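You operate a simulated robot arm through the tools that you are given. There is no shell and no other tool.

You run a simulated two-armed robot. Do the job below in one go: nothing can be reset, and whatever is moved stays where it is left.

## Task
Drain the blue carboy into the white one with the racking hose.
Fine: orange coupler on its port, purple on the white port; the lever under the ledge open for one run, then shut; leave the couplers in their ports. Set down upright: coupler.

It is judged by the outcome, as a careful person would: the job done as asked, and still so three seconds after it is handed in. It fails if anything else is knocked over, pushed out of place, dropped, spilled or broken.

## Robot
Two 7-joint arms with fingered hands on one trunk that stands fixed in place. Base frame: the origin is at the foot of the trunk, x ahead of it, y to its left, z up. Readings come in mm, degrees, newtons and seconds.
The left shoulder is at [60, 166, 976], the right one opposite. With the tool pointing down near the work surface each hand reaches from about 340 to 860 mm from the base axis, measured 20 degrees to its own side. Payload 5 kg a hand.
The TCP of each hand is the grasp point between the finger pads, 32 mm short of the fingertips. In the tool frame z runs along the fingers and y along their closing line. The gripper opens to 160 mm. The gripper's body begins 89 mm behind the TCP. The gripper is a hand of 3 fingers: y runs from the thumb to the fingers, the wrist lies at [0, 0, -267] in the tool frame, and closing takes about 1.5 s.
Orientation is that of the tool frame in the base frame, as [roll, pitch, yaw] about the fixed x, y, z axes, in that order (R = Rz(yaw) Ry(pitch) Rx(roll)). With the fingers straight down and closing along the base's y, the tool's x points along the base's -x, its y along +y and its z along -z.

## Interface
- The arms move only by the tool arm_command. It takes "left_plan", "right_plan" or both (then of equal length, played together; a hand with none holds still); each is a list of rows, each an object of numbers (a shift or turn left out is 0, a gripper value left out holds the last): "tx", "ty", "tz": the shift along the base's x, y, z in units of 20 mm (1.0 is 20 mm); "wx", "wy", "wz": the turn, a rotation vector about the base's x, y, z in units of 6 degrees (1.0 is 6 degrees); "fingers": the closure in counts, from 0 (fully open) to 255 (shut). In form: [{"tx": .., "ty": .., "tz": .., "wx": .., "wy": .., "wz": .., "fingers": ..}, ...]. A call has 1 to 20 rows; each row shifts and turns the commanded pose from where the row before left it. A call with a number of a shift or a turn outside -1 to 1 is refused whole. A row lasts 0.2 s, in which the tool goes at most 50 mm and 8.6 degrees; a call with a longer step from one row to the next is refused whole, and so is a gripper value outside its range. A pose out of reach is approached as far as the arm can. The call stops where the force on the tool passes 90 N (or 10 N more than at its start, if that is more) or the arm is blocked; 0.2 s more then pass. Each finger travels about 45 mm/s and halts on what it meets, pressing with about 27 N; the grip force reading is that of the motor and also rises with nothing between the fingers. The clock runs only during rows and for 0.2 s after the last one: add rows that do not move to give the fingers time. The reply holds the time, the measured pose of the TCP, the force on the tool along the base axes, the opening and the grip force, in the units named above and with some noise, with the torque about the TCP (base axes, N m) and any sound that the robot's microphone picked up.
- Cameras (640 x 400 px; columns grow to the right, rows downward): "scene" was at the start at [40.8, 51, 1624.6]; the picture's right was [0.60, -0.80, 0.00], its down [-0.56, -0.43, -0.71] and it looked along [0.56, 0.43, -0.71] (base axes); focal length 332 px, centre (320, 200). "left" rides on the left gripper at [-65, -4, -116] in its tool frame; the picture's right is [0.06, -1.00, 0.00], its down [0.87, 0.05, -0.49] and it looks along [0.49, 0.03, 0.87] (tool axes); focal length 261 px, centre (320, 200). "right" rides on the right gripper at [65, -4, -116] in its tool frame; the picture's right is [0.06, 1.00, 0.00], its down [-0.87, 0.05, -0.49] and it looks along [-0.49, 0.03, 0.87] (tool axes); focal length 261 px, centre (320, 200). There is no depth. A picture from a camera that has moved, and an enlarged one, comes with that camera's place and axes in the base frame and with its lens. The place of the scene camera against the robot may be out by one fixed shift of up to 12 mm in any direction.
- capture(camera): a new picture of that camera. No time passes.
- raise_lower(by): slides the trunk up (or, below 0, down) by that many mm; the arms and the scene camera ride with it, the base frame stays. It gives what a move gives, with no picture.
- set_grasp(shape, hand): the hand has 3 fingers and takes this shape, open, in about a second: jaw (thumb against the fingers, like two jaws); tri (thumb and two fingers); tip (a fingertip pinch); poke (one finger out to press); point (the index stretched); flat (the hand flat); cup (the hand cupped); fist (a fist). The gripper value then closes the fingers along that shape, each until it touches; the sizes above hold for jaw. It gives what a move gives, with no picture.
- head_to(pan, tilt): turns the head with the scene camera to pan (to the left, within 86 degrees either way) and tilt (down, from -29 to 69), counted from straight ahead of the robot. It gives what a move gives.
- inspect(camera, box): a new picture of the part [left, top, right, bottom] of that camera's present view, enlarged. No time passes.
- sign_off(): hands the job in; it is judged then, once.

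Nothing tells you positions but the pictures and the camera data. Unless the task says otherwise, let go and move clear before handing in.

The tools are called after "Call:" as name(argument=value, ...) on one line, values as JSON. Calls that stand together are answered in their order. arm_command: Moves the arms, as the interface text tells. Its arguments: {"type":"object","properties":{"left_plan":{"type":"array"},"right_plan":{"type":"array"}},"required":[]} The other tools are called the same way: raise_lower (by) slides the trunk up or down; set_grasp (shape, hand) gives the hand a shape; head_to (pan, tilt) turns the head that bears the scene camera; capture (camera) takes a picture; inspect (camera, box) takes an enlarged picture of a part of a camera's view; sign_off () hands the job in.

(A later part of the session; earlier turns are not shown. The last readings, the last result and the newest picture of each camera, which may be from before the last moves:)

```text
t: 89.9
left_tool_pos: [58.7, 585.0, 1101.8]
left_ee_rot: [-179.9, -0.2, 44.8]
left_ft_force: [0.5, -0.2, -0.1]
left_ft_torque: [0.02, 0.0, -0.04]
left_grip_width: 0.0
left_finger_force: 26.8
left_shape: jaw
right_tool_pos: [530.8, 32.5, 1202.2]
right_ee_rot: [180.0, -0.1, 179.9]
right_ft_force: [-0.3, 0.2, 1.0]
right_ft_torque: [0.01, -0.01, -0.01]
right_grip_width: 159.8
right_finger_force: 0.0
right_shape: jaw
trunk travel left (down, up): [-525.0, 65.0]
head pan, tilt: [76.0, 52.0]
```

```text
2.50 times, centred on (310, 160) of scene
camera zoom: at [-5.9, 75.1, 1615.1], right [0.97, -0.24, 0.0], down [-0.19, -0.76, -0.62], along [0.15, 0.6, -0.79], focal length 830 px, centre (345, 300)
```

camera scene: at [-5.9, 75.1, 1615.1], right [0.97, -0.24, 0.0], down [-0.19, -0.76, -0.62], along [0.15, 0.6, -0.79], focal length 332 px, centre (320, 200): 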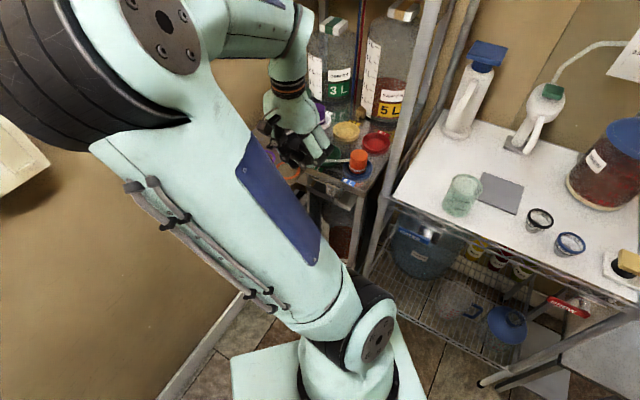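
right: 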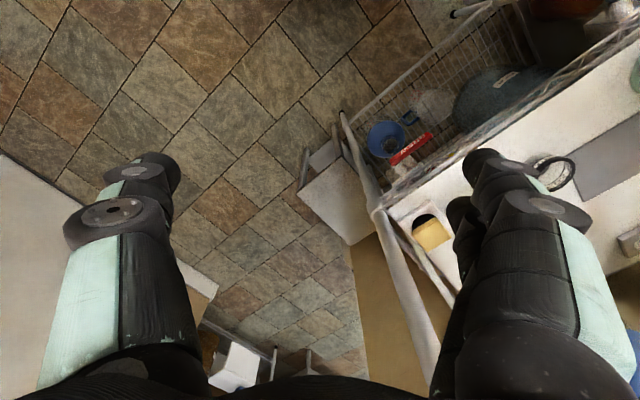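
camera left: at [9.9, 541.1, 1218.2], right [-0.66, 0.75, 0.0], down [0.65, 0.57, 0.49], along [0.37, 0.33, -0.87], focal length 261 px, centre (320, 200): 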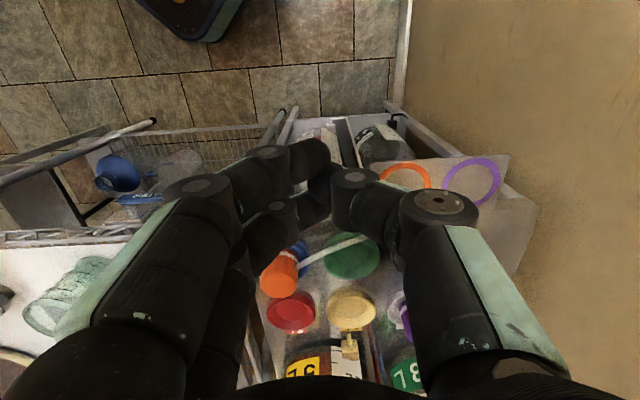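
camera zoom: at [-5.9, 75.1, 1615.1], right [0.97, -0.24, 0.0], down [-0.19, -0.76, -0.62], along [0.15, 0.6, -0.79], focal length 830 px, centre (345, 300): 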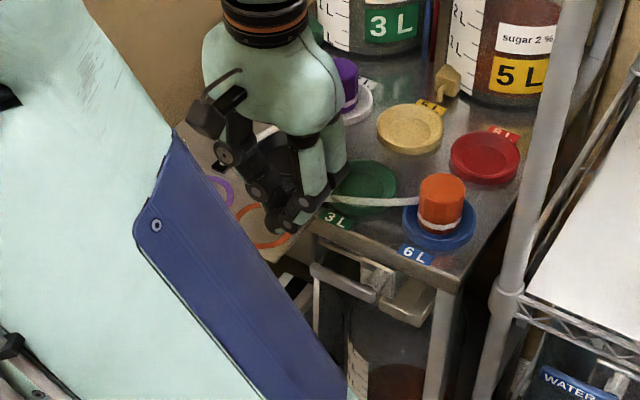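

The closed tips make a compact pusher. I'll tilt 30° toward the rack and move above the free end of the handle, staying in front of the deck edge.

Call:
arm_command(left_plan=[{"tx": 0.3, "ty": 0.7, "tz": -0.8, "wx": 0.589, "wy": -0.589}, {"tx": 0.3, "ty": 0.7, "tz": -0.8, "wx": 0.589, "wy": -0.589}, {"tx": 0.3, "ty": 0.7, "tz": -0.8, "wx": 0.589, "wy": -0.589}, {"tx": 0.3, "ty": 0.7, "tz": -0.8, "wx": 0.589, "wy": -0.589}, {"tx": 0.25, "ty": 0.6, "tz": -0.8, "wx": 0.589, "wy": -0.589}, {"tx": 0.2, "ty": 0.6, "tz": -0.8, "wx": 0.589, "wy": -0.589}, {}, {}])

Call:
capture(camera="left")

Call:
capture(camera="scene")

```text
t: 91.7
left_tool_pos: [93.7, 665.6, 1005.2]
left_ee_rot: [-179.9, -30.1, 44.9]
left_ft_force: [0.0, 0.3, -0.1]
left_ft_torque: [-0.02, 0.0, -0.01]
left_grip_width: 0.1
left_finger_force: 27.2
left_shape: jaw
right_tool_pos: [531.0, 33.4, 1201.9]
right_ee_rot: [180.0, 0.0, 180.0]
right_ft_force: [-0.6, 0.0, -0.2]
right_ft_torque: [-0.03, 0.03, -0.01]
right_grip_width: 159.9
right_finger_force: 0.0
right_shape: jaw
trunk travel left (down, up): [-525.0, 65.0]
head pan, tilt: [76.0, 52.0]
```

```text
taken
camera left: at [9.6, 586.6, 1073.5], right [-0.67, 0.74, 0.03], down [0.4, 0.32, 0.86], along [0.63, 0.59, -0.51], focal length 261 px, centre (320, 200)
```

left: 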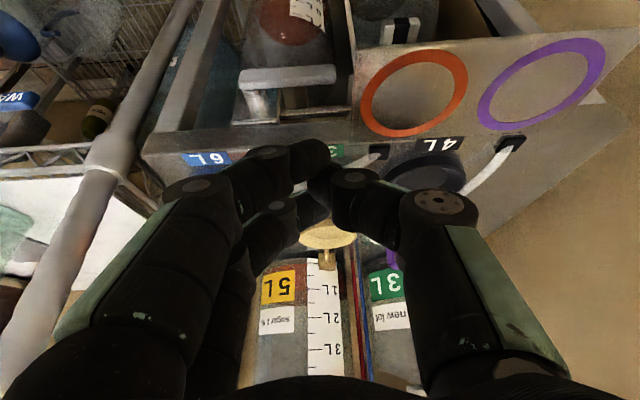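

```text
taken
camera scene: at [-5.9, 75.3, 1615.1], right [0.97, -0.24, 0.0], down [-0.19, -0.76, -0.62], along [0.15, 0.6, -0.79], focal length 332 px, centre (320, 200)
```

scene: 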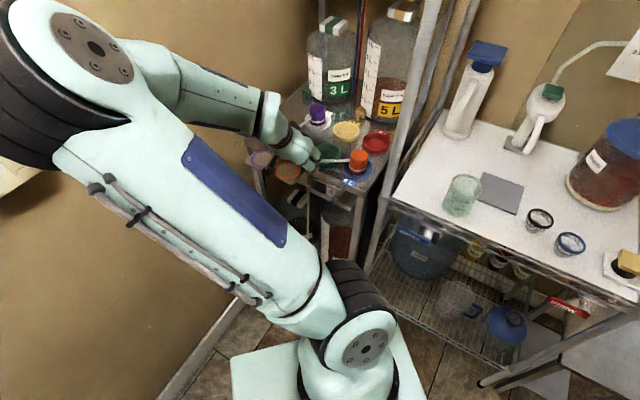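

Call:
inspect(camera="left", box=[220, 40, 380, 150])

Call:
inspect(camera="scene", box=[240, 90, 400, 220])

```text
3.64 times, centred on (300, 95) of left
camera zoom: at [9.6, 586.6, 1073.5], right [-0.67, 0.74, 0.03], down [0.4, 0.32, 0.86], along [0.63, 0.59, -0.51], focal length 948 px, centre (393, 582)
```

zoom: 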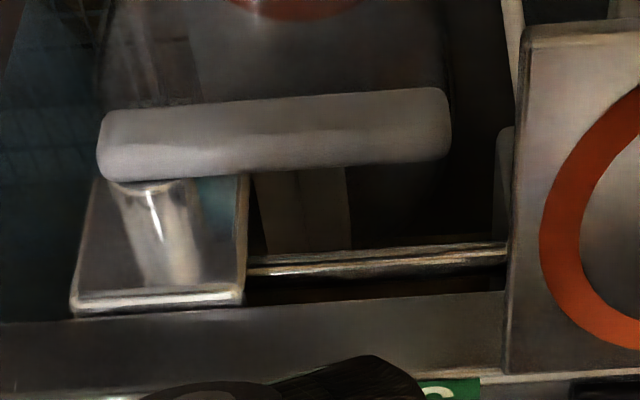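

```text
3.08 times, centred on (320, 155) of scene
camera zoom: at [-5.9, 75.3, 1615.1], right [0.97, -0.24, 0.0], down [-0.19, -0.76, -0.62], along [0.15, 0.6, -0.79], focal length 1022 px, centre (320, 338)
```

zoom: 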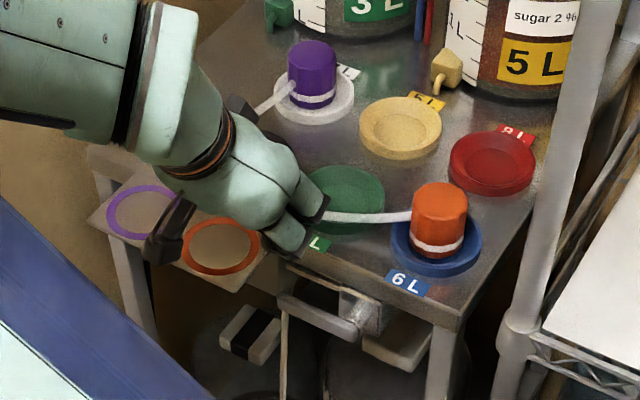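

The handle's measured position is confirmed from (105, 699) to (166, 637) at z≈857. The closed jaw's knuckles spread about 70 mm each side and would hit the tray edge, so I'll back off and see whether the "flat" shape gives straighter fingers.

Call:
arm_command(left_plan=[{"tz": 0.8, "tx": -0.5, "ty": -0.5}, {"tz": 0.8, "tx": -0.5, "ty": -0.5}, {"tz": 0.8, "tx": -0.5, "ty": -0.5}, {"tz": 0.8, "tx": -0.5, "ty": -0.5}, {"tx": -0.5, "ty": -0.5}, {}])

Call:
set_grasp(hand="left", shape="flat")

Call:
capture(camera="left")

Call:
inspect(camera="scene", box=[220, 70, 400, 230])

Call:
set_grasp(hand="left", shape="fist")

Call:
capture(camera="left")

Call:
inspect(camera="scene", box=[220, 70, 400, 230])

```text
t: 93.1
left_tool_pos: [41.6, 615.0, 1069.4]
left_ee_rot: [-179.9, -30.2, 44.9]
left_ft_force: [0.5, 0.5, 0.4]
left_ft_torque: [0.01, 0.02, 0.02]
left_grip_width: 0.1
left_finger_force: 26.3
left_shape: jaw
right_tool_pos: [531.2, 32.8, 1200.9]
right_ee_rot: [179.9, -0.1, 179.9]
right_ft_force: [-0.7, 0.4, 0.1]
right_ft_torque: [0.0, 0.01, 0.0]
right_grip_width: 159.9
right_finger_force: 0.0
right_shape: jaw
trunk travel left (down, up): [-525.0, 65.0]
head pan, tilt: [76.0, 52.0]
```

```text
t: 94.0
left_tool_pos: [41.4, 614.8, 1069.1]
left_ee_rot: [-179.9, -30.0, 44.9]
left_ft_force: [0.3, -0.8, -0.2]
left_ft_torque: [0.0, 0.0, 0.0]
left_grip_width: 0.0
left_finger_force: 0.2
left_shape: flat
right_tool_pos: [529.7, 34.8, 1201.9]
right_ee_rot: [179.8, 0.1, 179.9]
right_ft_force: [0.1, 0.2, 0.6]
right_ft_torque: [0.03, 0.01, 0.02]
right_grip_width: 159.9
right_finger_force: 0.1
right_shape: jaw
trunk travel left (down, up): [-525.0, 65.0]
head pan, tilt: [76.0, 52.0]
```

```text
taken
camera left: at [-42.7, 536.1, 1137.5], right [-0.67, 0.74, 0.03], down [0.4, 0.32, 0.86], along [0.63, 0.59, -0.51], focal length 261 px, centre (320, 200)
```

left: 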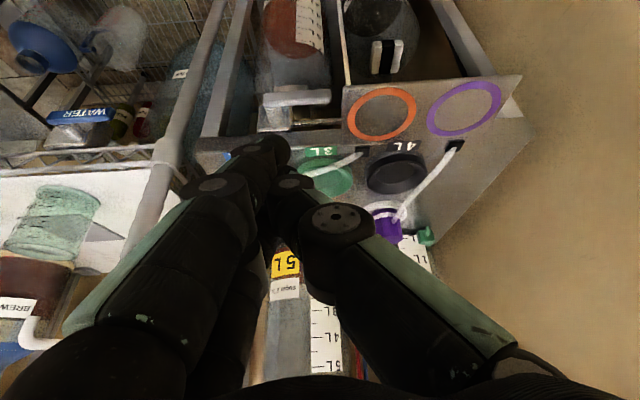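

```text
2.50 times, centred on (310, 150) of scene
camera zoom: at [-5.9, 75.0, 1615.2], right [0.97, -0.24, 0.0], down [-0.19, -0.76, -0.62], along [0.15, 0.6, -0.79], focal length 830 px, centre (345, 325)
```

zoom: 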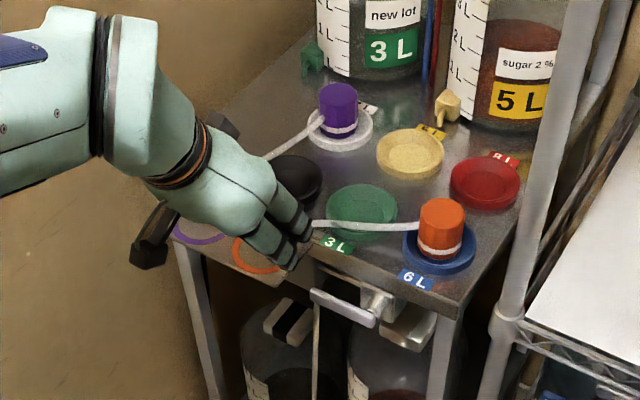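

```text
t: 94.9
left_tool_pos: [41.3, 614.8, 1070.6]
left_ee_rot: [-179.9, -30.1, 44.9]
left_ft_force: [0.4, 1.1, 0.3]
left_ft_torque: [0.01, -0.01, 0.0]
left_grip_width: 0.0
left_finger_force: 0.1
left_shape: fist
right_tool_pos: [529.7, 33.8, 1202.5]
right_ee_rot: [179.9, 0.0, 179.9]
right_ft_force: [0.8, -0.3, 0.4]
right_ft_torque: [-0.01, 0.01, 0.0]
right_grip_width: 160.0
right_finger_force: 0.0
right_shape: jaw
trunk travel left (down, up): [-525.0, 65.0]
head pan, tilt: [76.0, 52.0]
```

```text
taken
camera left: at [-42.6, 536.1, 1137.5], right [-0.67, 0.74, 0.03], down [0.4, 0.32, 0.86], along [0.63, 0.59, -0.51], focal length 261 px, centre (320, 200)
```

left: 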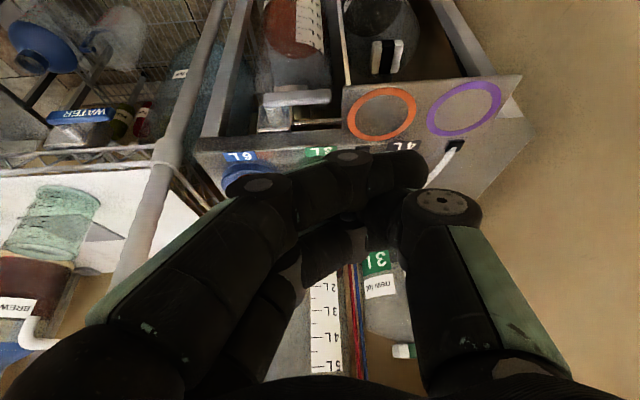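

```text
2.50 times, centred on (310, 150) of scene
camera zoom: at [-5.9, 75.1, 1615.2], right [0.97, -0.24, 0.0], down [-0.19, -0.76, -0.62], along [0.15, 0.6, -0.79], focal length 830 px, centre (345, 325)
```

zoom: 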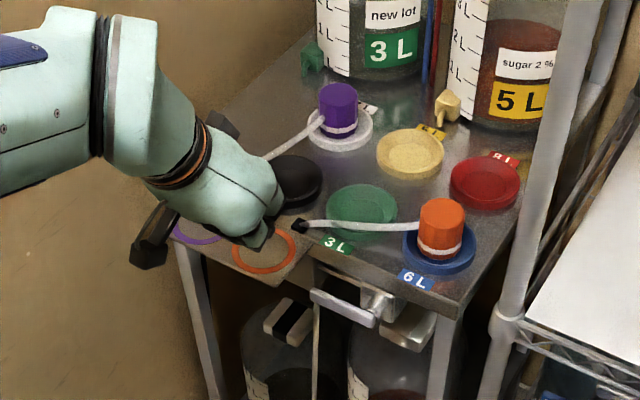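

In the flat shape the two fingers are straight and the thumb tucks to the middle, which suits the lever. If I turn the hand half way round to yaw 225, its bulk stays away from the tray. I'll untilt, turn, and check that the pose is reachable.

Call:
set_grasp(hand="left", shape="flat")

Call:
arm_command(left_plan=[{"wx": -0.589, "wy": 0.589}, {"wx": -0.589, "wy": 0.589}, {"wx": -0.589, "wy": 0.589}, {"wx": -0.589, "wy": 0.589}, {"wx": -0.589, "wy": 0.589}, {"wx": -0.589, "wy": 0.589}, {"wz": 1}, {"wz": 1}, {"wz": 1}, {"wz": 1}, {"wz": 1}, {"wz": 1}, {"wz": 1}, {"wz": 1}, {"wz": 1}, {"wz": 1}, {"wz": 1}, {"wz": 1}, {"wz": 1}, {}])

Call:
arm_command(left_plan=[{"wz": 1}, {"wz": 1}, {"wz": 1}, {"wz": 1}, {"wz": 1}, {"wz": 1}, {"wz": 1}, {"wz": 1}, {"wz": 1}, {"wz": 1}, {"wz": 1}, {"wz": 1}, {"wz": 1}, {"wz": 1}, {"wz": 1}, {"wz": 1}, {"wz": 1}, {}, {}])

Call:
capture(camera="scene")

Call:
capture(camera="left")

```text
t: 95.8
left_tool_pos: [41.8, 614.6, 1069.7]
left_ee_rot: [-179.8, -30.1, 44.9]
left_ft_force: [0.0, 0.7, 0.3]
left_ft_torque: [-0.03, -0.02, 0.03]
left_grip_width: 152.3
left_finger_force: 0.1
left_shape: flat
right_tool_pos: [530.6, 32.8, 1201.5]
right_ee_rot: [179.9, -0.1, 179.9]
right_ft_force: [0.2, 0.2, 0.3]
right_ft_torque: [-0.02, 0.01, 0.02]
right_grip_width: 159.7
right_finger_force: 0.0
right_shape: jaw
trunk travel left (down, up): [-525.0, 65.0]
head pan, tilt: [76.0, 52.0]
```

```text
t: 100.0
left_tool_pos: [41.7, 616.4, 1071.0]
left_ee_rot: [-180.0, -0.3, 123.0]
left_ft_force: [0.1, 0.1, 0.1]
left_ft_torque: [0.02, -0.01, 0.0]
left_grip_width: 152.3
left_finger_force: 0.0
left_shape: flat
right_tool_pos: [530.7, 33.6, 1201.3]
right_ee_rot: [179.8, 0.0, 179.9]
right_ft_force: [-0.9, -0.4, -0.6]
right_ft_torque: [0.01, -0.01, 0.04]
right_grip_width: 159.8
right_finger_force: 0.2
right_shape: jaw
trunk travel left (down, up): [-525.0, 65.0]
head pan, tilt: [76.0, 52.0]
```

```text
t: 104.0
left_tool_pos: [42.3, 616.1, 1070.0]
left_ee_rot: [-179.9, -0.1, -135.1]
left_ft_force: [-0.4, 0.2, -0.6]
left_ft_torque: [0.0, -0.01, 0.01]
left_grip_width: 152.0
left_finger_force: 0.0
left_shape: flat
right_tool_pos: [531.3, 33.3, 1201.9]
right_ee_rot: [179.9, 0.0, 179.8]
right_ft_force: [-1.0, -0.6, -1.0]
right_ft_torque: [0.01, -0.01, -0.02]
right_grip_width: 159.9
right_finger_force: 0.1
right_shape: jaw
trunk travel left (down, up): [-525.0, 65.0]
head pan, tilt: [76.0, 52.0]
```

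```text
taken
camera scene: at [-5.9, 75.1, 1615.1], right [0.97, -0.24, 0.0], down [-0.19, -0.76, -0.62], along [0.15, 0.6, -0.79], focal length 332 px, centre (320, 200)
```

scene: 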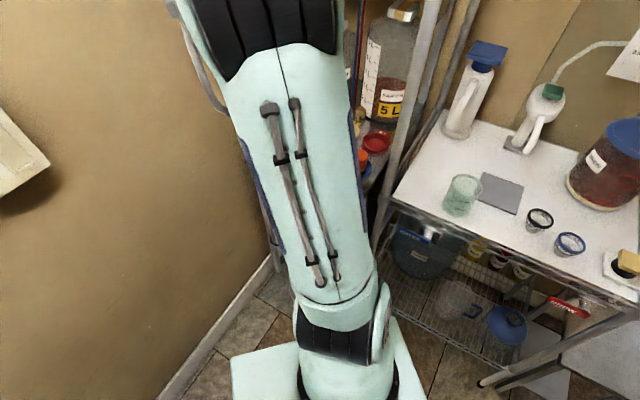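

```text
taken
camera left: at [91.0, 658.6, 1186.4], right [0.66, -0.75, 0.0], down [-0.65, -0.57, 0.49], along [-0.37, -0.33, -0.87], focal length 261 px, centre (320, 200)
```

left: 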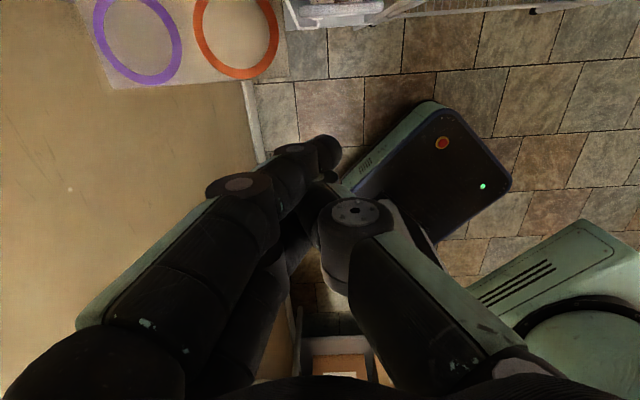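

Yaw 225 is reachable. The flat shape looks different now that it is open, so I'll try its closure values to get the straight-finger form seen earlier.

Call:
arm_command(left_plan=[{"fingers": 128}, {}, {}, {}, {}])

Call:
inspect(camera="left", box=[60, 60, 540, 400])

Call:
arm_command(left_plan=[{"fingers": 0}, {}, {}, {}, {}, {}])

Call:
inspect(camera="left", box=[60, 60, 540, 400])

```text
t: 105.2
left_tool_pos: [41.7, 615.7, 1070.6]
left_ee_rot: [-180.0, -0.2, -135.1]
left_ft_force: [0.7, 0.4, 0.4]
left_ft_torque: [0.01, -0.03, 0.0]
left_grip_width: 152.3
left_finger_force: 0.1
left_shape: flat
right_tool_pos: [530.6, 34.1, 1201.8]
right_ee_rot: [179.9, 0.0, 179.9]
right_ft_force: [-0.7, 0.1, 0.6]
right_ft_torque: [0.01, -0.03, -0.04]
right_grip_width: 160.0
right_finger_force: 0.1
right_shape: jaw
trunk travel left (down, up): [-525.0, 65.0]
head pan, tilt: [76.0, 52.0]
```

```text
1.18 times, centred on (300, 230) of left
camera zoom: at [91.0, 658.6, 1186.4], right [0.66, -0.75, 0.0], down [-0.65, -0.57, 0.49], along [-0.37, -0.33, -0.87], focal length 307 px, centre (344, 165)
```

zoom: 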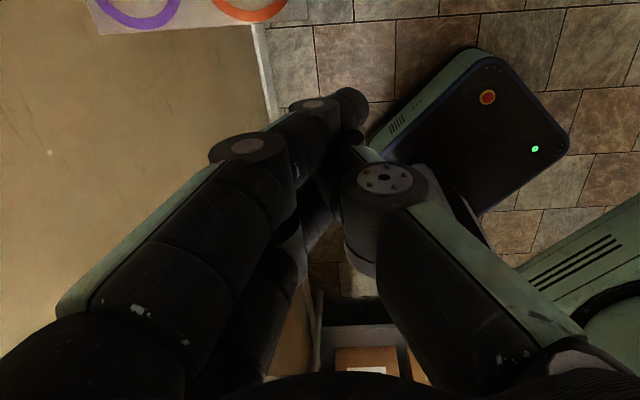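

```text
t: 106.6
left_tool_pos: [41.7, 615.3, 1069.7]
left_ee_rot: [-179.9, -0.3, -135.1]
left_ft_force: [-0.1, 0.0, -0.2]
left_ft_torque: [0.0, -0.01, 0.0]
left_grip_width: 152.5
left_finger_force: 0.0
left_shape: flat
right_tool_pos: [531.2, 33.5, 1201.7]
right_ee_rot: [179.9, 0.0, -180.0]
right_ft_force: [-0.5, -0.5, -0.1]
right_ft_torque: [0.01, -0.02, -0.01]
right_grip_width: 160.0
right_finger_force: 0.1
right_shape: jaw
trunk travel left (down, up): [-525.0, 65.0]
head pan, tilt: [76.0, 52.0]
```

```text
1.18 times, centred on (300, 230) of left
camera zoom: at [91.0, 658.6, 1186.4], right [0.66, -0.75, 0.0], down [-0.65, -0.57, 0.49], along [-0.37, -0.33, -0.87], focal length 307 px, centre (344, 165)
```

zoom: 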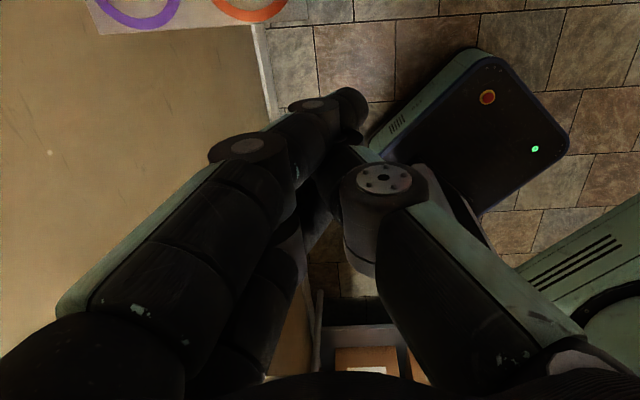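

The flat shape is essentially fixed, with a slim hand about 40 mm to each side. A better approach is yaw 90 leaning 35° toward +y, which keeps the hand clear of both tray and deck. I'll turn back to that and hover over the handle.

Call:
arm_command(left_plan=[{"wz": -1}, {"wz": -1}, {"wz": -1}, {"wz": -1}, {"wz": -1}, {"wz": -1}, {"wz": -1}, {"wz": -1}, {"wz": -1}, {"wz": -1}, {"wz": -1}, {"wz": -1}, {"wz": -1}, {"wz": -1}, {"wz": -1}, {"wz": -1}, {"wz": -1}, {"wz": -1}, {"wz": -1}])

Call:
arm_command(left_plan=[{"wz": -1, "tx": 0.5}, {"wz": -1, "tx": 0.5}, {"wz": -1, "tx": 0.5}, {"wz": -0.5, "tx": 0.5}, {"wx": 0.84, "tx": 0.5, "ty": 0.35}, {"wx": 0.84, "tx": 0.5, "ty": 0.35, "tz": -0.4}, {"wx": 0.83, "tx": 0.4, "ty": 0.35, "tz": -0.4}, {"wx": 0.83, "tx": 0.4, "ty": 0.35, "tz": -0.4}, {"wx": 0.83, "ty": 0.35, "tz": -0.4}, {"wx": 0.83, "ty": 0.35, "tz": -0.4}, {"wx": 0.83, "ty": 0.35, "tz": -0.4}, {}, {}])

Call:
capture(camera="left")

Call:
capture(camera="scene")

```text
t: 110.6
left_tool_pos: [43.2, 615.8, 1069.7]
left_ee_rot: [-179.9, -0.1, 110.8]
left_ft_force: [-0.1, -0.1, 0.2]
left_ft_torque: [0.0, -0.03, -0.02]
left_grip_width: 152.3
left_finger_force: 0.0
left_shape: flat
right_tool_pos: [530.4, 32.8, 1202.0]
right_ee_rot: [179.9, 0.0, 179.9]
right_ft_force: [-0.1, 0.0, -0.8]
right_ft_torque: [-0.02, 0.02, 0.01]
right_grip_width: 160.4
right_finger_force: 0.0
right_shape: jaw
trunk travel left (down, up): [-525.0, 65.0]
head pan, tilt: [76.0, 52.0]
```

```text
t: 113.4
left_tool_pos: [119.0, 664.3, 1021.0]
left_ee_rot: [-179.8, -35.0, 89.9]
left_ft_force: [0.2, -1.4, 0.7]
left_ft_torque: [-0.04, 0.01, 0.02]
left_grip_width: 152.6
left_finger_force: 0.0
left_shape: flat
right_tool_pos: [531.0, 33.0, 1201.4]
right_ee_rot: [180.0, 0.0, 179.9]
right_ft_force: [-0.6, -0.7, -0.1]
right_ft_torque: [0.02, -0.04, 0.0]
right_grip_width: 160.0
right_finger_force: 0.1
right_shape: jaw
trunk travel left (down, up): [-525.0, 65.0]
head pan, tilt: [76.0, 52.0]
```

```text
taken
camera left: at [114.3, 543.4, 1078.5], right [-1.0, 0.05, 0.04], down [0.06, 0.43, 0.9], along [0.03, 0.9, -0.43], focal length 261 px, centre (320, 200)
```

left: 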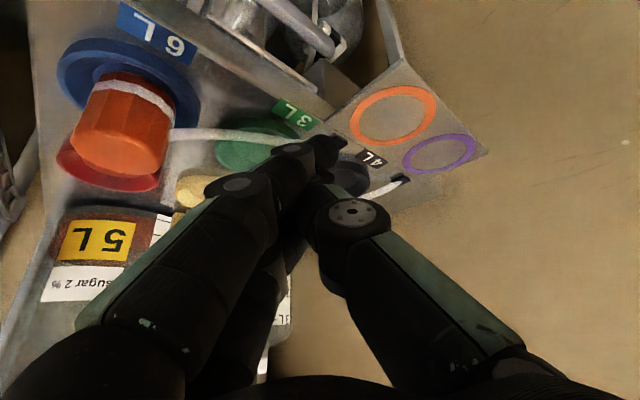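

```text
taken
camera scene: at [-6.0, 75.2, 1615.1], right [0.97, -0.24, 0.0], down [-0.19, -0.76, -0.62], along [0.15, 0.6, -0.79], focal length 332 px, centre (320, 200)
```

scene: 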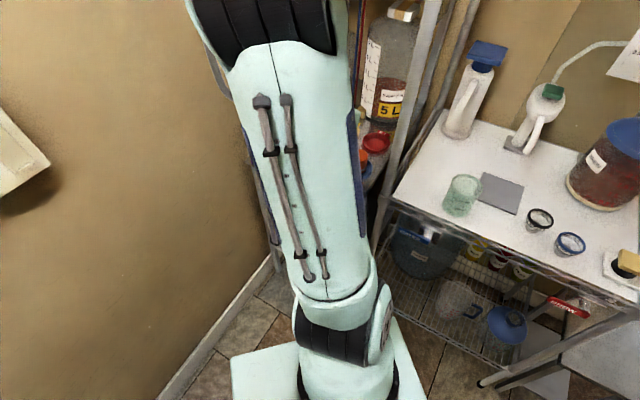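

Reached. I'll lower to just above the handle, then press down in small steps.

Call:
arm_command(left_plan=[{"tz": -1}, {"tz": -1}, {"tz": -1}, {"tz": -1}, {"tz": -0.4}, {}])

Call:
capture(camera="left")

Call:
inspect(camera="left", box=[200, 0, 440, 200])

```text
t: 114.8
left_tool_pos: [118.0, 665.7, 936.7]
left_ee_rot: [-179.6, -34.9, 89.6]
left_ft_force: [-0.1, -0.5, 0.5]
left_ft_torque: [0.02, 0.0, 0.0]
left_grip_width: 152.4
left_finger_force: 0.0
left_shape: flat
left hand out of reach, approached as far as the arm can: row 5
right_tool_pos: [532.3, 33.7, 1202.6]
right_ee_rot: [179.9, 0.0, 179.9]
right_ft_force: [-0.6, 0.1, 0.0]
right_ft_torque: [-0.04, 0.02, 0.01]
right_grip_width: 159.9
right_finger_force: 0.0
right_shape: jaw
trunk travel left (down, up): [-525.0, 65.0]
head pan, tilt: [76.0, 52.0]
```

```text
taken
camera left: at [114.4, 545.7, 995.6], right [-1.0, 0.05, 0.04], down [0.06, 0.43, 0.9], along [0.03, 0.9, -0.43], focal length 261 px, centre (320, 200)
```

left: 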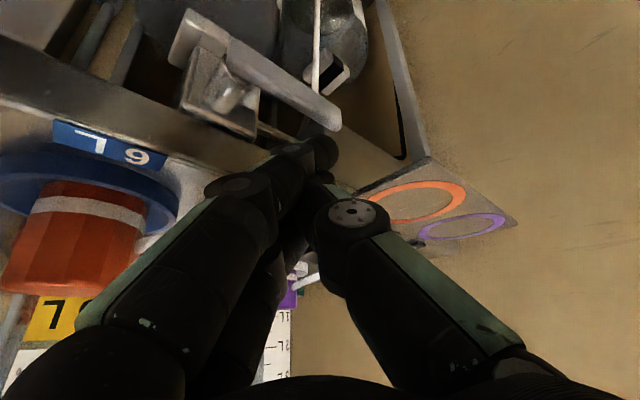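

```text
2.00 times, centred on (320, 100) of left
camera zoom: at [114.4, 545.7, 995.6], right [-1.0, 0.05, 0.04], down [0.06, 0.43, 0.9], along [0.03, 0.9, -0.43], focal length 521 px, centre (320, 400)
```

zoom: 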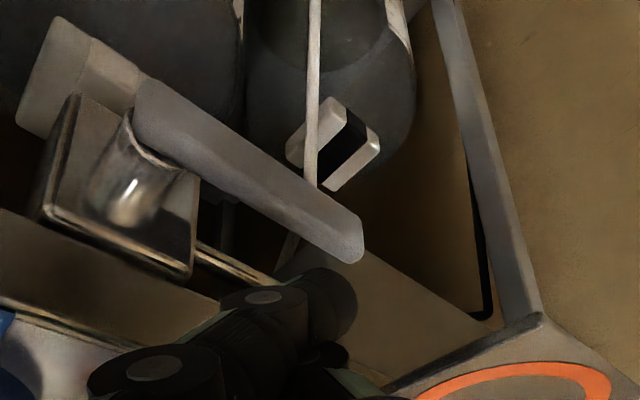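

I now have a very clear view of the valve and its handle. The arm is at its limit here, so I'll raise the hand and lower the trunk by the same amount, giving it room to work lower.

Call:
arm_command(left_plan=[{"tz": 0.8}, {"tz": 1}, {"tz": 1}, {"tz": 1}, {"tz": 1}, {"tz": 1}, {"tz": 0.7}, {}])

Call:
raise_lower(by=-130)

Call:
capture(camera="left")

Call:
capture(camera="scene")

```text
t: 116.6
left_tool_pos: [120.6, 667.3, 1067.7]
left_ee_rot: [-179.8, -35.2, 89.9]
left_ft_force: [0.8, 0.2, -0.3]
left_ft_torque: [-0.01, -0.02, -0.02]
left_grip_width: 152.5
left_finger_force: 0.1
left_shape: flat
right_tool_pos: [530.6, 34.6, 1201.0]
right_ee_rot: [179.8, 0.0, 179.8]
right_ft_force: [-0.2, -0.5, -0.7]
right_ft_torque: [0.0, -0.02, 0.02]
right_grip_width: 160.3
right_finger_force: 0.1
right_shape: jaw
trunk travel left (down, up): [-525.0, 65.0]
head pan, tilt: [76.0, 52.0]
```

```text
t: 118.2
left_tool_pos: [119.4, 667.5, 938.7]
left_ee_rot: [-179.8, -35.1, 89.8]
left_ft_force: [0.4, 0.2, 0.0]
left_ft_torque: [0.0, 0.0, 0.01]
left_grip_width: 152.2
left_finger_force: 0.0
left_shape: flat
right_tool_pos: [531.1, 33.4, 1072.3]
right_ee_rot: [179.8, 0.0, 179.9]
right_ft_force: [-0.1, 1.0, 0.2]
right_ft_torque: [-0.02, 0.0, 0.0]
right_grip_width: 159.8
right_finger_force: 0.1
right_shape: jaw
trunk travel left (down, up): [-395.0, 195.0]
head pan, tilt: [76.0, 52.0]
```

```text
taken
camera left: at [116.3, 546.1, 994.9], right [-1.0, 0.05, 0.04], down [0.06, 0.43, 0.9], along [0.03, 0.9, -0.43], focal length 261 px, centre (320, 200)
```

left: 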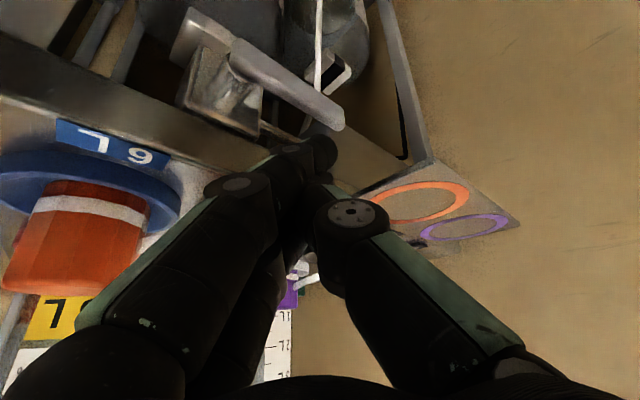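

```text
taken
camera scene: at [-6.0, 75.0, 1485.2], right [0.97, -0.24, 0.0], down [-0.19, -0.76, -0.62], along [0.15, 0.6, -0.79], focal length 332 px, centre (320, 200)
```

scene: 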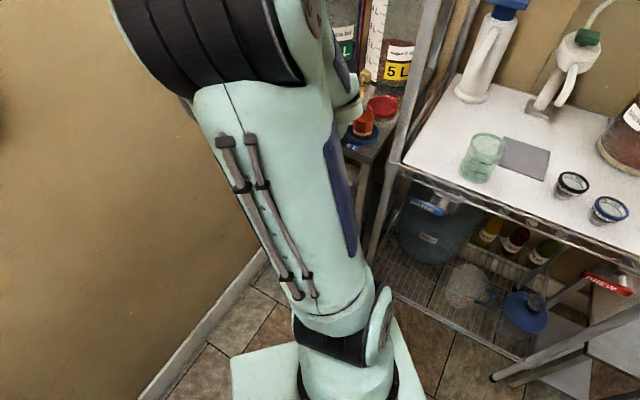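

Call:
arm_command(left_plan=[{"tx": -0.17, "ty": -0.17, "tz": -0.5}, {"tz": -0.5}, {}])

Call:
arm_command(left_plan=[{"tz": -0.2}, {"tz": -0.2}, {"tz": -0.2}, {}])

Call:
inspect(camera="left", box=[160, 0, 440, 200])

```text
t: 119.0
left_tool_pos: [116.4, 663.1, 916.9]
left_ee_rot: [-179.7, -35.2, 89.9]
left_ft_force: [0.4, 0.9, -0.2]
left_ft_torque: [0.0, -0.01, 0.0]
left_grip_width: 152.4
left_finger_force: 0.0
left_shape: flat
right_tool_pos: [530.6, 33.9, 1071.2]
right_ee_rot: [179.9, 0.0, 179.9]
right_ft_force: [0.3, -0.3, 0.0]
right_ft_torque: [0.02, 0.0, 0.0]
right_grip_width: 159.9
right_finger_force: 0.2
right_shape: jaw
trunk travel left (down, up): [-395.0, 195.0]
head pan, tilt: [76.0, 52.0]
```

```text
t: 120.0
left_tool_pos: [117.0, 664.6, 906.1]
left_ee_rot: [-179.9, -35.1, 89.9]
left_ft_force: [-0.6, -0.5, 0.2]
left_ft_torque: [-0.02, 0.03, -0.02]
left_grip_width: 152.3
left_finger_force: 0.0
left_shape: flat
right_tool_pos: [529.7, 32.9, 1071.8]
right_ee_rot: [179.8, 0.0, 179.9]
right_ft_force: [-0.2, -0.2, 0.2]
right_ft_torque: [-0.03, -0.03, 0.03]
right_grip_width: 159.8
right_finger_force: 0.1
right_shape: jaw
trunk travel left (down, up): [-395.0, 195.0]
head pan, tilt: [76.0, 52.0]
```

```text
2.00 times, centred on (300, 100) of left
camera zoom: at [112.6, 542.9, 962.7], right [-1.0, 0.05, 0.04], down [0.06, 0.43, 0.9], along [0.03, 0.9, -0.43], focal length 521 px, centre (360, 400)
```

zoom: 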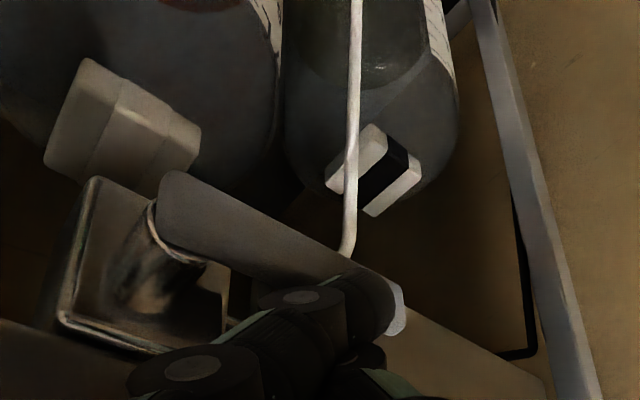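

Call:
arm_command(left_plan=[{"tz": -0.2}, {"tz": -0.2}, {}])

Call:
arm_command(left_plan=[{"tz": -0.2}, {"tz": -0.2}, {}])

Call:
inspect(camera="left", box=[160, 0, 440, 200])

```text
t: 120.8
left_tool_pos: [117.6, 663.6, 897.1]
left_ee_rot: [-179.8, -35.1, 89.8]
left_ft_force: [-0.3, -0.8, 0.1]
left_ft_torque: [0.0, -0.03, 0.0]
left_grip_width: 152.3
left_finger_force: 0.1
left_shape: flat
right_tool_pos: [531.0, 34.3, 1071.3]
right_ee_rot: [179.9, 0.0, 179.8]
right_ft_force: [-0.4, -0.4, -0.7]
right_ft_torque: [0.0, -0.02, 0.02]
right_grip_width: 159.8
right_finger_force: 0.1
right_shape: jaw
trunk travel left (down, up): [-395.0, 195.0]
head pan, tilt: [76.0, 52.0]
```

```text
t: 121.6
left_tool_pos: [117.0, 663.8, 890.3]
left_ee_rot: [-179.9, -35.1, 89.9]
left_ft_force: [-0.6, 0.2, 0.9]
left_ft_torque: [-0.02, 0.0, -0.04]
left_grip_width: 152.3
left_finger_force: 0.2
left_shape: flat
right_tool_pos: [530.7, 32.8, 1071.8]
right_ee_rot: [179.9, -0.1, 179.9]
right_ft_force: [0.7, 0.2, 0.0]
right_ft_torque: [0.02, -0.01, 0.02]
right_grip_width: 160.0
right_finger_force: 0.1
right_shape: jaw
trunk travel left (down, up): [-395.0, 195.0]
head pan, tilt: [76.0, 52.0]
```

```text
2.00 times, centred on (300, 100) of left
camera zoom: at [113.2, 543.0, 947.1], right [-1.0, 0.05, 0.04], down [0.06, 0.43, 0.9], along [0.03, 0.9, -0.43], focal length 521 px, centre (360, 400)
```

zoom: 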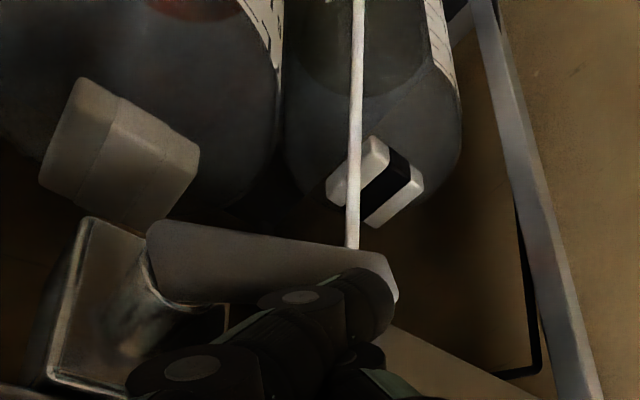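

The lever turns down easily; its free end has already dropped about 38 mm, roughly 30°. I'll follow its arc down and watch force and sound.

Call:
arm_command(left_plan=[{"tx": 0.12, "ty": -0.12, "tz": -0.3}, {"tx": 0.12, "ty": -0.12, "tz": -0.3}, {"tx": 0.12, "ty": -0.12, "tz": -0.3}, {"tx": 0.12, "ty": -0.12, "tz": -0.28}, {}])

Call:
inspect(camera="left", box=[120, 0, 440, 240])

```text
t: 122.8
left_tool_pos: [125.1, 652.6, 866.8]
left_ee_rot: [-179.7, -35.1, 90.1]
left_ft_force: [-26.0, -10.2, 4.7]
left_ft_torque: [-0.19, 0.27, -0.27]
left_grip_width: 152.2
left_finger_force: 0.1
left_shape: flat
right_tool_pos: [529.0, 32.6, 1073.7]
right_ee_rot: [180.0, 0.2, 179.9]
right_ft_force: [0.6, 1.0, 0.0]
right_ft_torque: [-0.02, 0.01, -0.02]
right_grip_width: 159.8
right_finger_force: 0.0
right_shape: jaw
trunk travel left (down, up): [-395.0, 195.0]
head pan, tilt: [76.0, 52.0]
```

```text
1.67 times, centred on (280, 120) of left
camera zoom: at [120.7, 532.2, 924.0], right [-1.0, 0.05, 0.04], down [0.06, 0.43, 0.9], along [0.03, 0.9, -0.43], focal length 434 px, centre (387, 333)
```

zoom: 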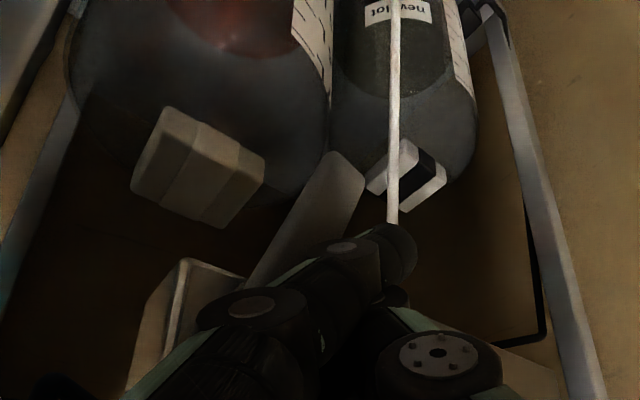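

The handle is now about 74° down, but the sideways force suggests a knuckle is touching the ledge front. I'll ease out from the ledge a little and check.

Call:
arm_command(left_plan=[{"tx": -0.2, "ty": -0.2}, {"tx": -0.1, "ty": -0.1}, {}])

Call:
inspect(camera="left", box=[120, 0, 440, 240])

Call:
head_to(pan=66, tilt=18)

Call:
capture(camera="scene")

```text
t: 123.6
left_tool_pos: [124.1, 653.8, 866.6]
left_ee_rot: [-179.8, -34.9, 89.9]
left_ft_force: [-23.8, -16.4, -7.4]
left_ft_torque: [-0.21, 0.49, -0.38]
left_grip_width: 152.3
left_finger_force: 0.0
left_shape: flat
left hand out of reach, approached as far as the arm can: row 1
right_tool_pos: [529.4, 33.2, 1071.6]
right_ee_rot: [179.8, 0.2, 179.9]
right_ft_force: [0.5, 0.3, 0.2]
right_ft_torque: [0.03, 0.01, 0.01]
right_grip_width: 160.0
right_finger_force: 0.1
right_shape: jaw
trunk travel left (down, up): [-395.0, 195.0]
head pan, tilt: [76.0, 52.0]
```

```text
1.67 times, centred on (280, 120) of left
camera zoom: at [120.3, 532.2, 924.9], right [-1.0, 0.05, 0.04], down [0.06, 0.43, 0.9], along [0.03, 0.9, -0.43], focal length 434 px, centre (387, 333)
```

zoom: 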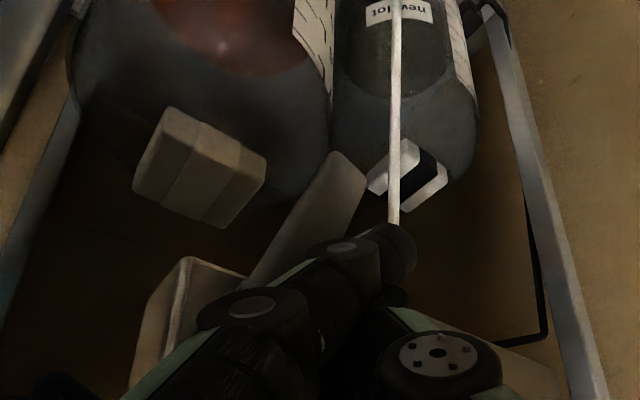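

```text
t: 124.6
left_tool_pos: [123.3, 652.8, 867.0]
left_ee_rot: [-179.9, -35.1, 89.8]
left_ft_force: [-21.6, -19.2, -7.4]
left_ft_torque: [-0.23, 0.44, -0.4]
left_grip_width: 152.2
left_finger_force: 0.1
left_shape: flat
right_tool_pos: [529.8, 32.1, 1072.2]
right_ee_rot: [180.0, 0.1, 179.8]
right_ft_force: [0.5, 0.2, 0.3]
right_ft_torque: [0.01, 0.0, -0.03]
right_grip_width: 160.1
right_finger_force: 0.1
right_shape: jaw
trunk travel left (down, up): [-395.0, 195.0]
head pan, tilt: [66.0, 18.0]
```

```text
taken
camera scene: at [12.1, 86.3, 1536.6], right [0.91, -0.41, 0.0], down [-0.12, -0.28, -0.95], along [0.39, 0.87, -0.31], focal length 332 px, centre (320, 200)
```

scene: 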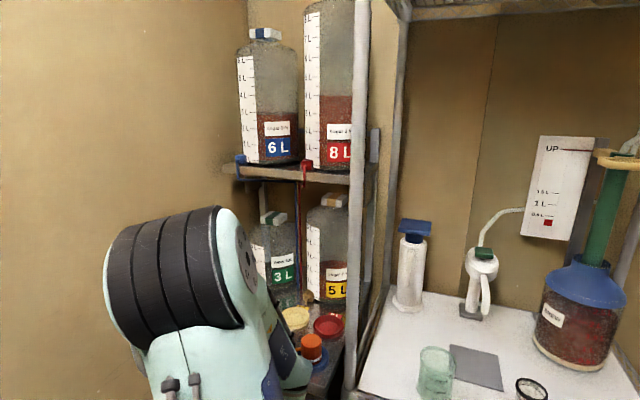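

The blue carboy is draining: its level has dropped from about 5 L to under 3 L. I'll zoom in on both levels.

Call:
inspect(camera="scene", box=[220, 20, 370, 190])

Call:
inspect(camera="left", box=[150, 0, 400, 130])

```text
2.35 times, centred on (295, 105) of scene
camera zoom: at [12.1, 86.3, 1536.6], right [0.91, -0.41, 0.0], down [-0.12, -0.28, -0.95], along [0.39, 0.87, -0.31], focal length 782 px, centre (379, 424)
```

zoom: 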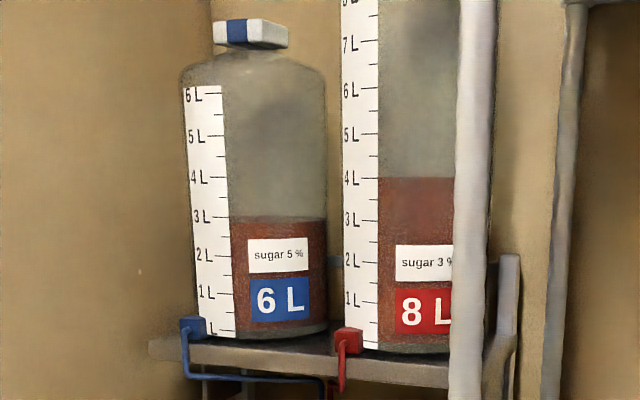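

```text
2.56 times, centred on (275, 65) of left
camera zoom: at [120.3, 532.2, 925.2], right [-1.0, 0.05, 0.04], down [0.06, 0.43, 0.9], along [0.03, 0.9, -0.43], focal length 667 px, centre (435, 546)
```

zoom: 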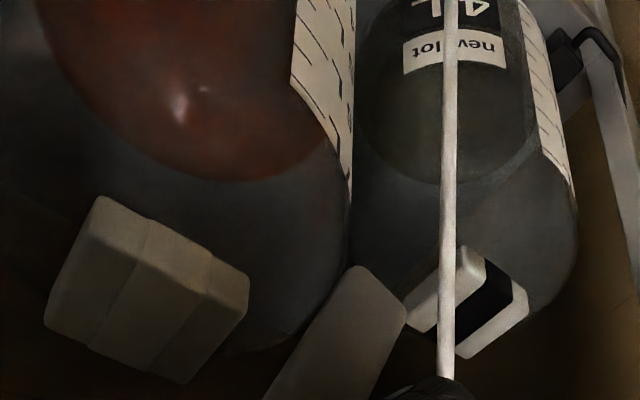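

The flow is quick, so before letting it run I want to judge the white carboy's level against its scale. Captures cost no time, so I'll look at the strip in the current hand view.

Call:
inspect(camera="left", box=[150, 0, 300, 80])

Call:
inspect(camera="left", box=[250, 0, 310, 40])

Call:
inspect(camera="scene", box=[225, 30, 305, 180])

```text
4.27 times, centred on (225, 40) of left
camera zoom: at [120.3, 532.2, 925.2], right [-1.0, 0.05, 0.04], down [0.06, 0.43, 0.9], along [0.03, 0.9, -0.43], focal length 1112 px, centre (725, 883)
```

zoom: 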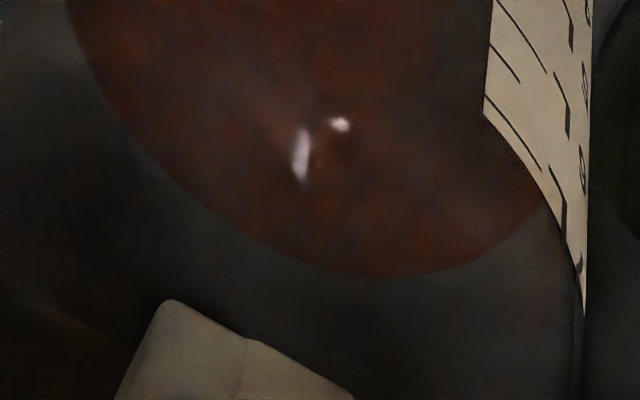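

```text
10.00 times, centred on (280, 20) of left
camera zoom: at [120.3, 532.2, 925.2], right [-1.0, 0.05, 0.04], down [0.06, 0.43, 0.9], along [0.03, 0.9, -0.43], focal length 2606 px, centre (720, 2000)
```

zoom: 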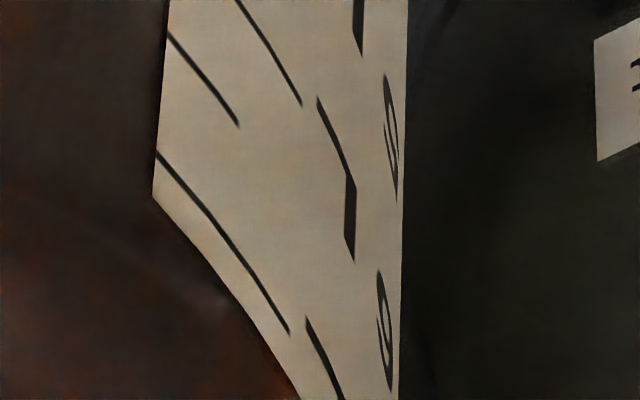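

```text
2.67 times, centred on (265, 105) of scene
camera zoom: at [12.1, 86.3, 1536.6], right [0.91, -0.41, 0.0], down [-0.12, -0.28, -0.95], along [0.39, 0.87, -0.31], focal length 886 px, centre (467, 453)
```

zoom: 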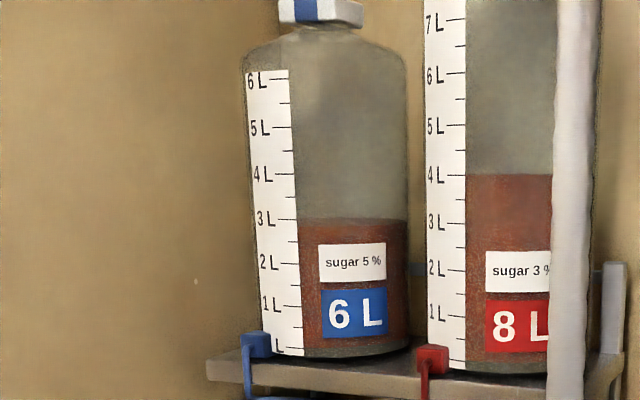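

Blue reads exactly 3.0 L. Fitting the white carboy's surface ellipse and scale ticks gives about 3.9 L there now, so all of it should fit just under its 7 L mark. I'll let it run in short steps and watch.

Call:
arm_command(left_plan=[{}, {}, {}, {}])

Call:
inspect(camera="scene", box=[225, 30, 305, 180])

Call:
inspect(camera="left", box=[150, 0, 300, 80])

```text
t: 125.6
left_tool_pos: [124.5, 652.5, 868.0]
left_ee_rot: [-179.9, -35.0, 89.9]
left_ft_force: [-20.5, -16.7, -6.9]
left_ft_torque: [-0.23, 0.4, -0.39]
left_grip_width: 152.5
left_finger_force: 0.1
left_shape: flat
right_tool_pos: [528.8, 33.2, 1072.7]
right_ee_rot: [179.9, 0.2, 180.0]
right_ft_force: [0.8, 0.5, 0.3]
right_ft_torque: [-0.02, 0.01, 0.04]
right_grip_width: 159.8
right_finger_force: 0.0
right_shape: jaw
trunk travel left (down, up): [-395.0, 195.0]
head pan, tilt: [66.0, 18.0]
```

```text
2.67 times, centred on (265, 105) of scene
camera zoom: at [12.2, 86.1, 1536.7], right [0.91, -0.41, 0.0], down [-0.12, -0.28, -0.95], along [0.39, 0.87, -0.31], focal length 886 px, centre (467, 453)
```

zoom: 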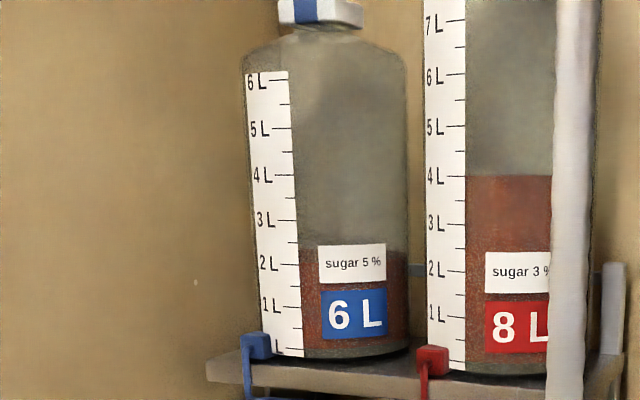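

```text
4.27 times, centred on (225, 40) of left
camera zoom: at [120.3, 532.2, 925.3], right [-1.0, 0.05, 0.04], down [0.06, 0.43, 0.9], along [0.03, 0.9, -0.43], focal length 1112 px, centre (725, 883)
```

zoom: 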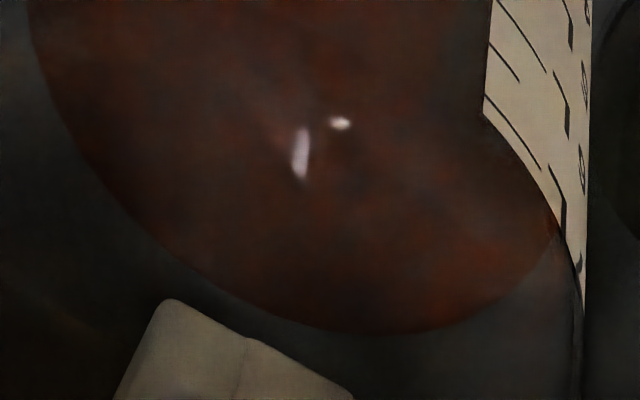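

Blue is at about 2.25 L and the flow is about 0.75 L/s. I'll keep going.

Call:
arm_command(left_plan=[{}, {}, {}, {}, {}, {}])

Call:
inspect(camera="scene", box=[225, 30, 305, 180])

Call:
inspect(camera="left", box=[150, 0, 310, 110])

```text
t: 127.0
left_tool_pos: [125.4, 652.8, 868.5]
left_ee_rot: [-179.9, -35.1, 90.0]
left_ft_force: [-20.4, -17.6, -4.4]
left_ft_torque: [-0.23, 0.38, -0.43]
left_grip_width: 152.1
left_finger_force: 0.0
left_shape: flat
right_tool_pos: [529.6, 32.6, 1073.4]
right_ee_rot: [179.8, 0.1, -179.9]
right_ft_force: [0.0, 0.4, 0.4]
right_ft_torque: [0.0, 0.05, -0.01]
right_grip_width: 159.7
right_finger_force: 0.0
right_shape: jaw
trunk travel left (down, up): [-395.0, 195.0]
head pan, tilt: [66.0, 18.0]
```

```text
2.67 times, centred on (265, 105) of scene
camera zoom: at [12.2, 85.9, 1536.7], right [0.91, -0.41, 0.0], down [-0.12, -0.28, -0.95], along [0.39, 0.87, -0.31], focal length 886 px, centre (467, 453)
```

zoom: 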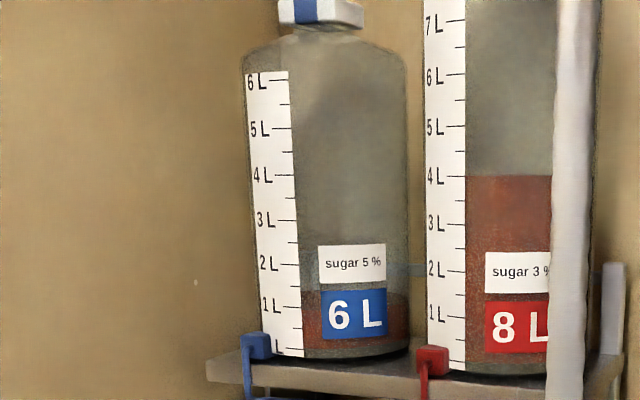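

```text
3.64 times, centred on (230, 55) of left
camera zoom: at [120.2, 532.2, 925.4], right [-1.0, 0.05, 0.04], down [0.06, 0.43, 0.9], along [0.03, 0.9, -0.43], focal length 948 px, centre (647, 727)
```

zoom: 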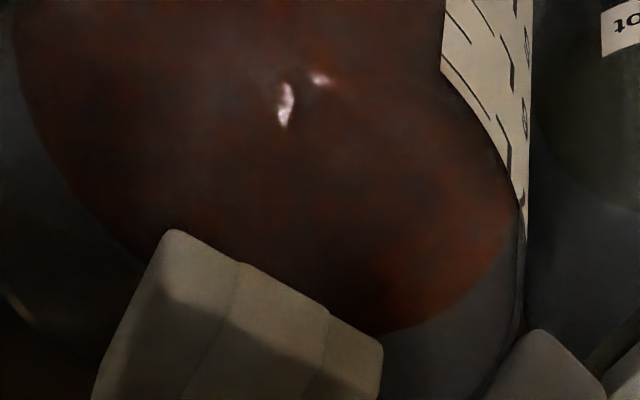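

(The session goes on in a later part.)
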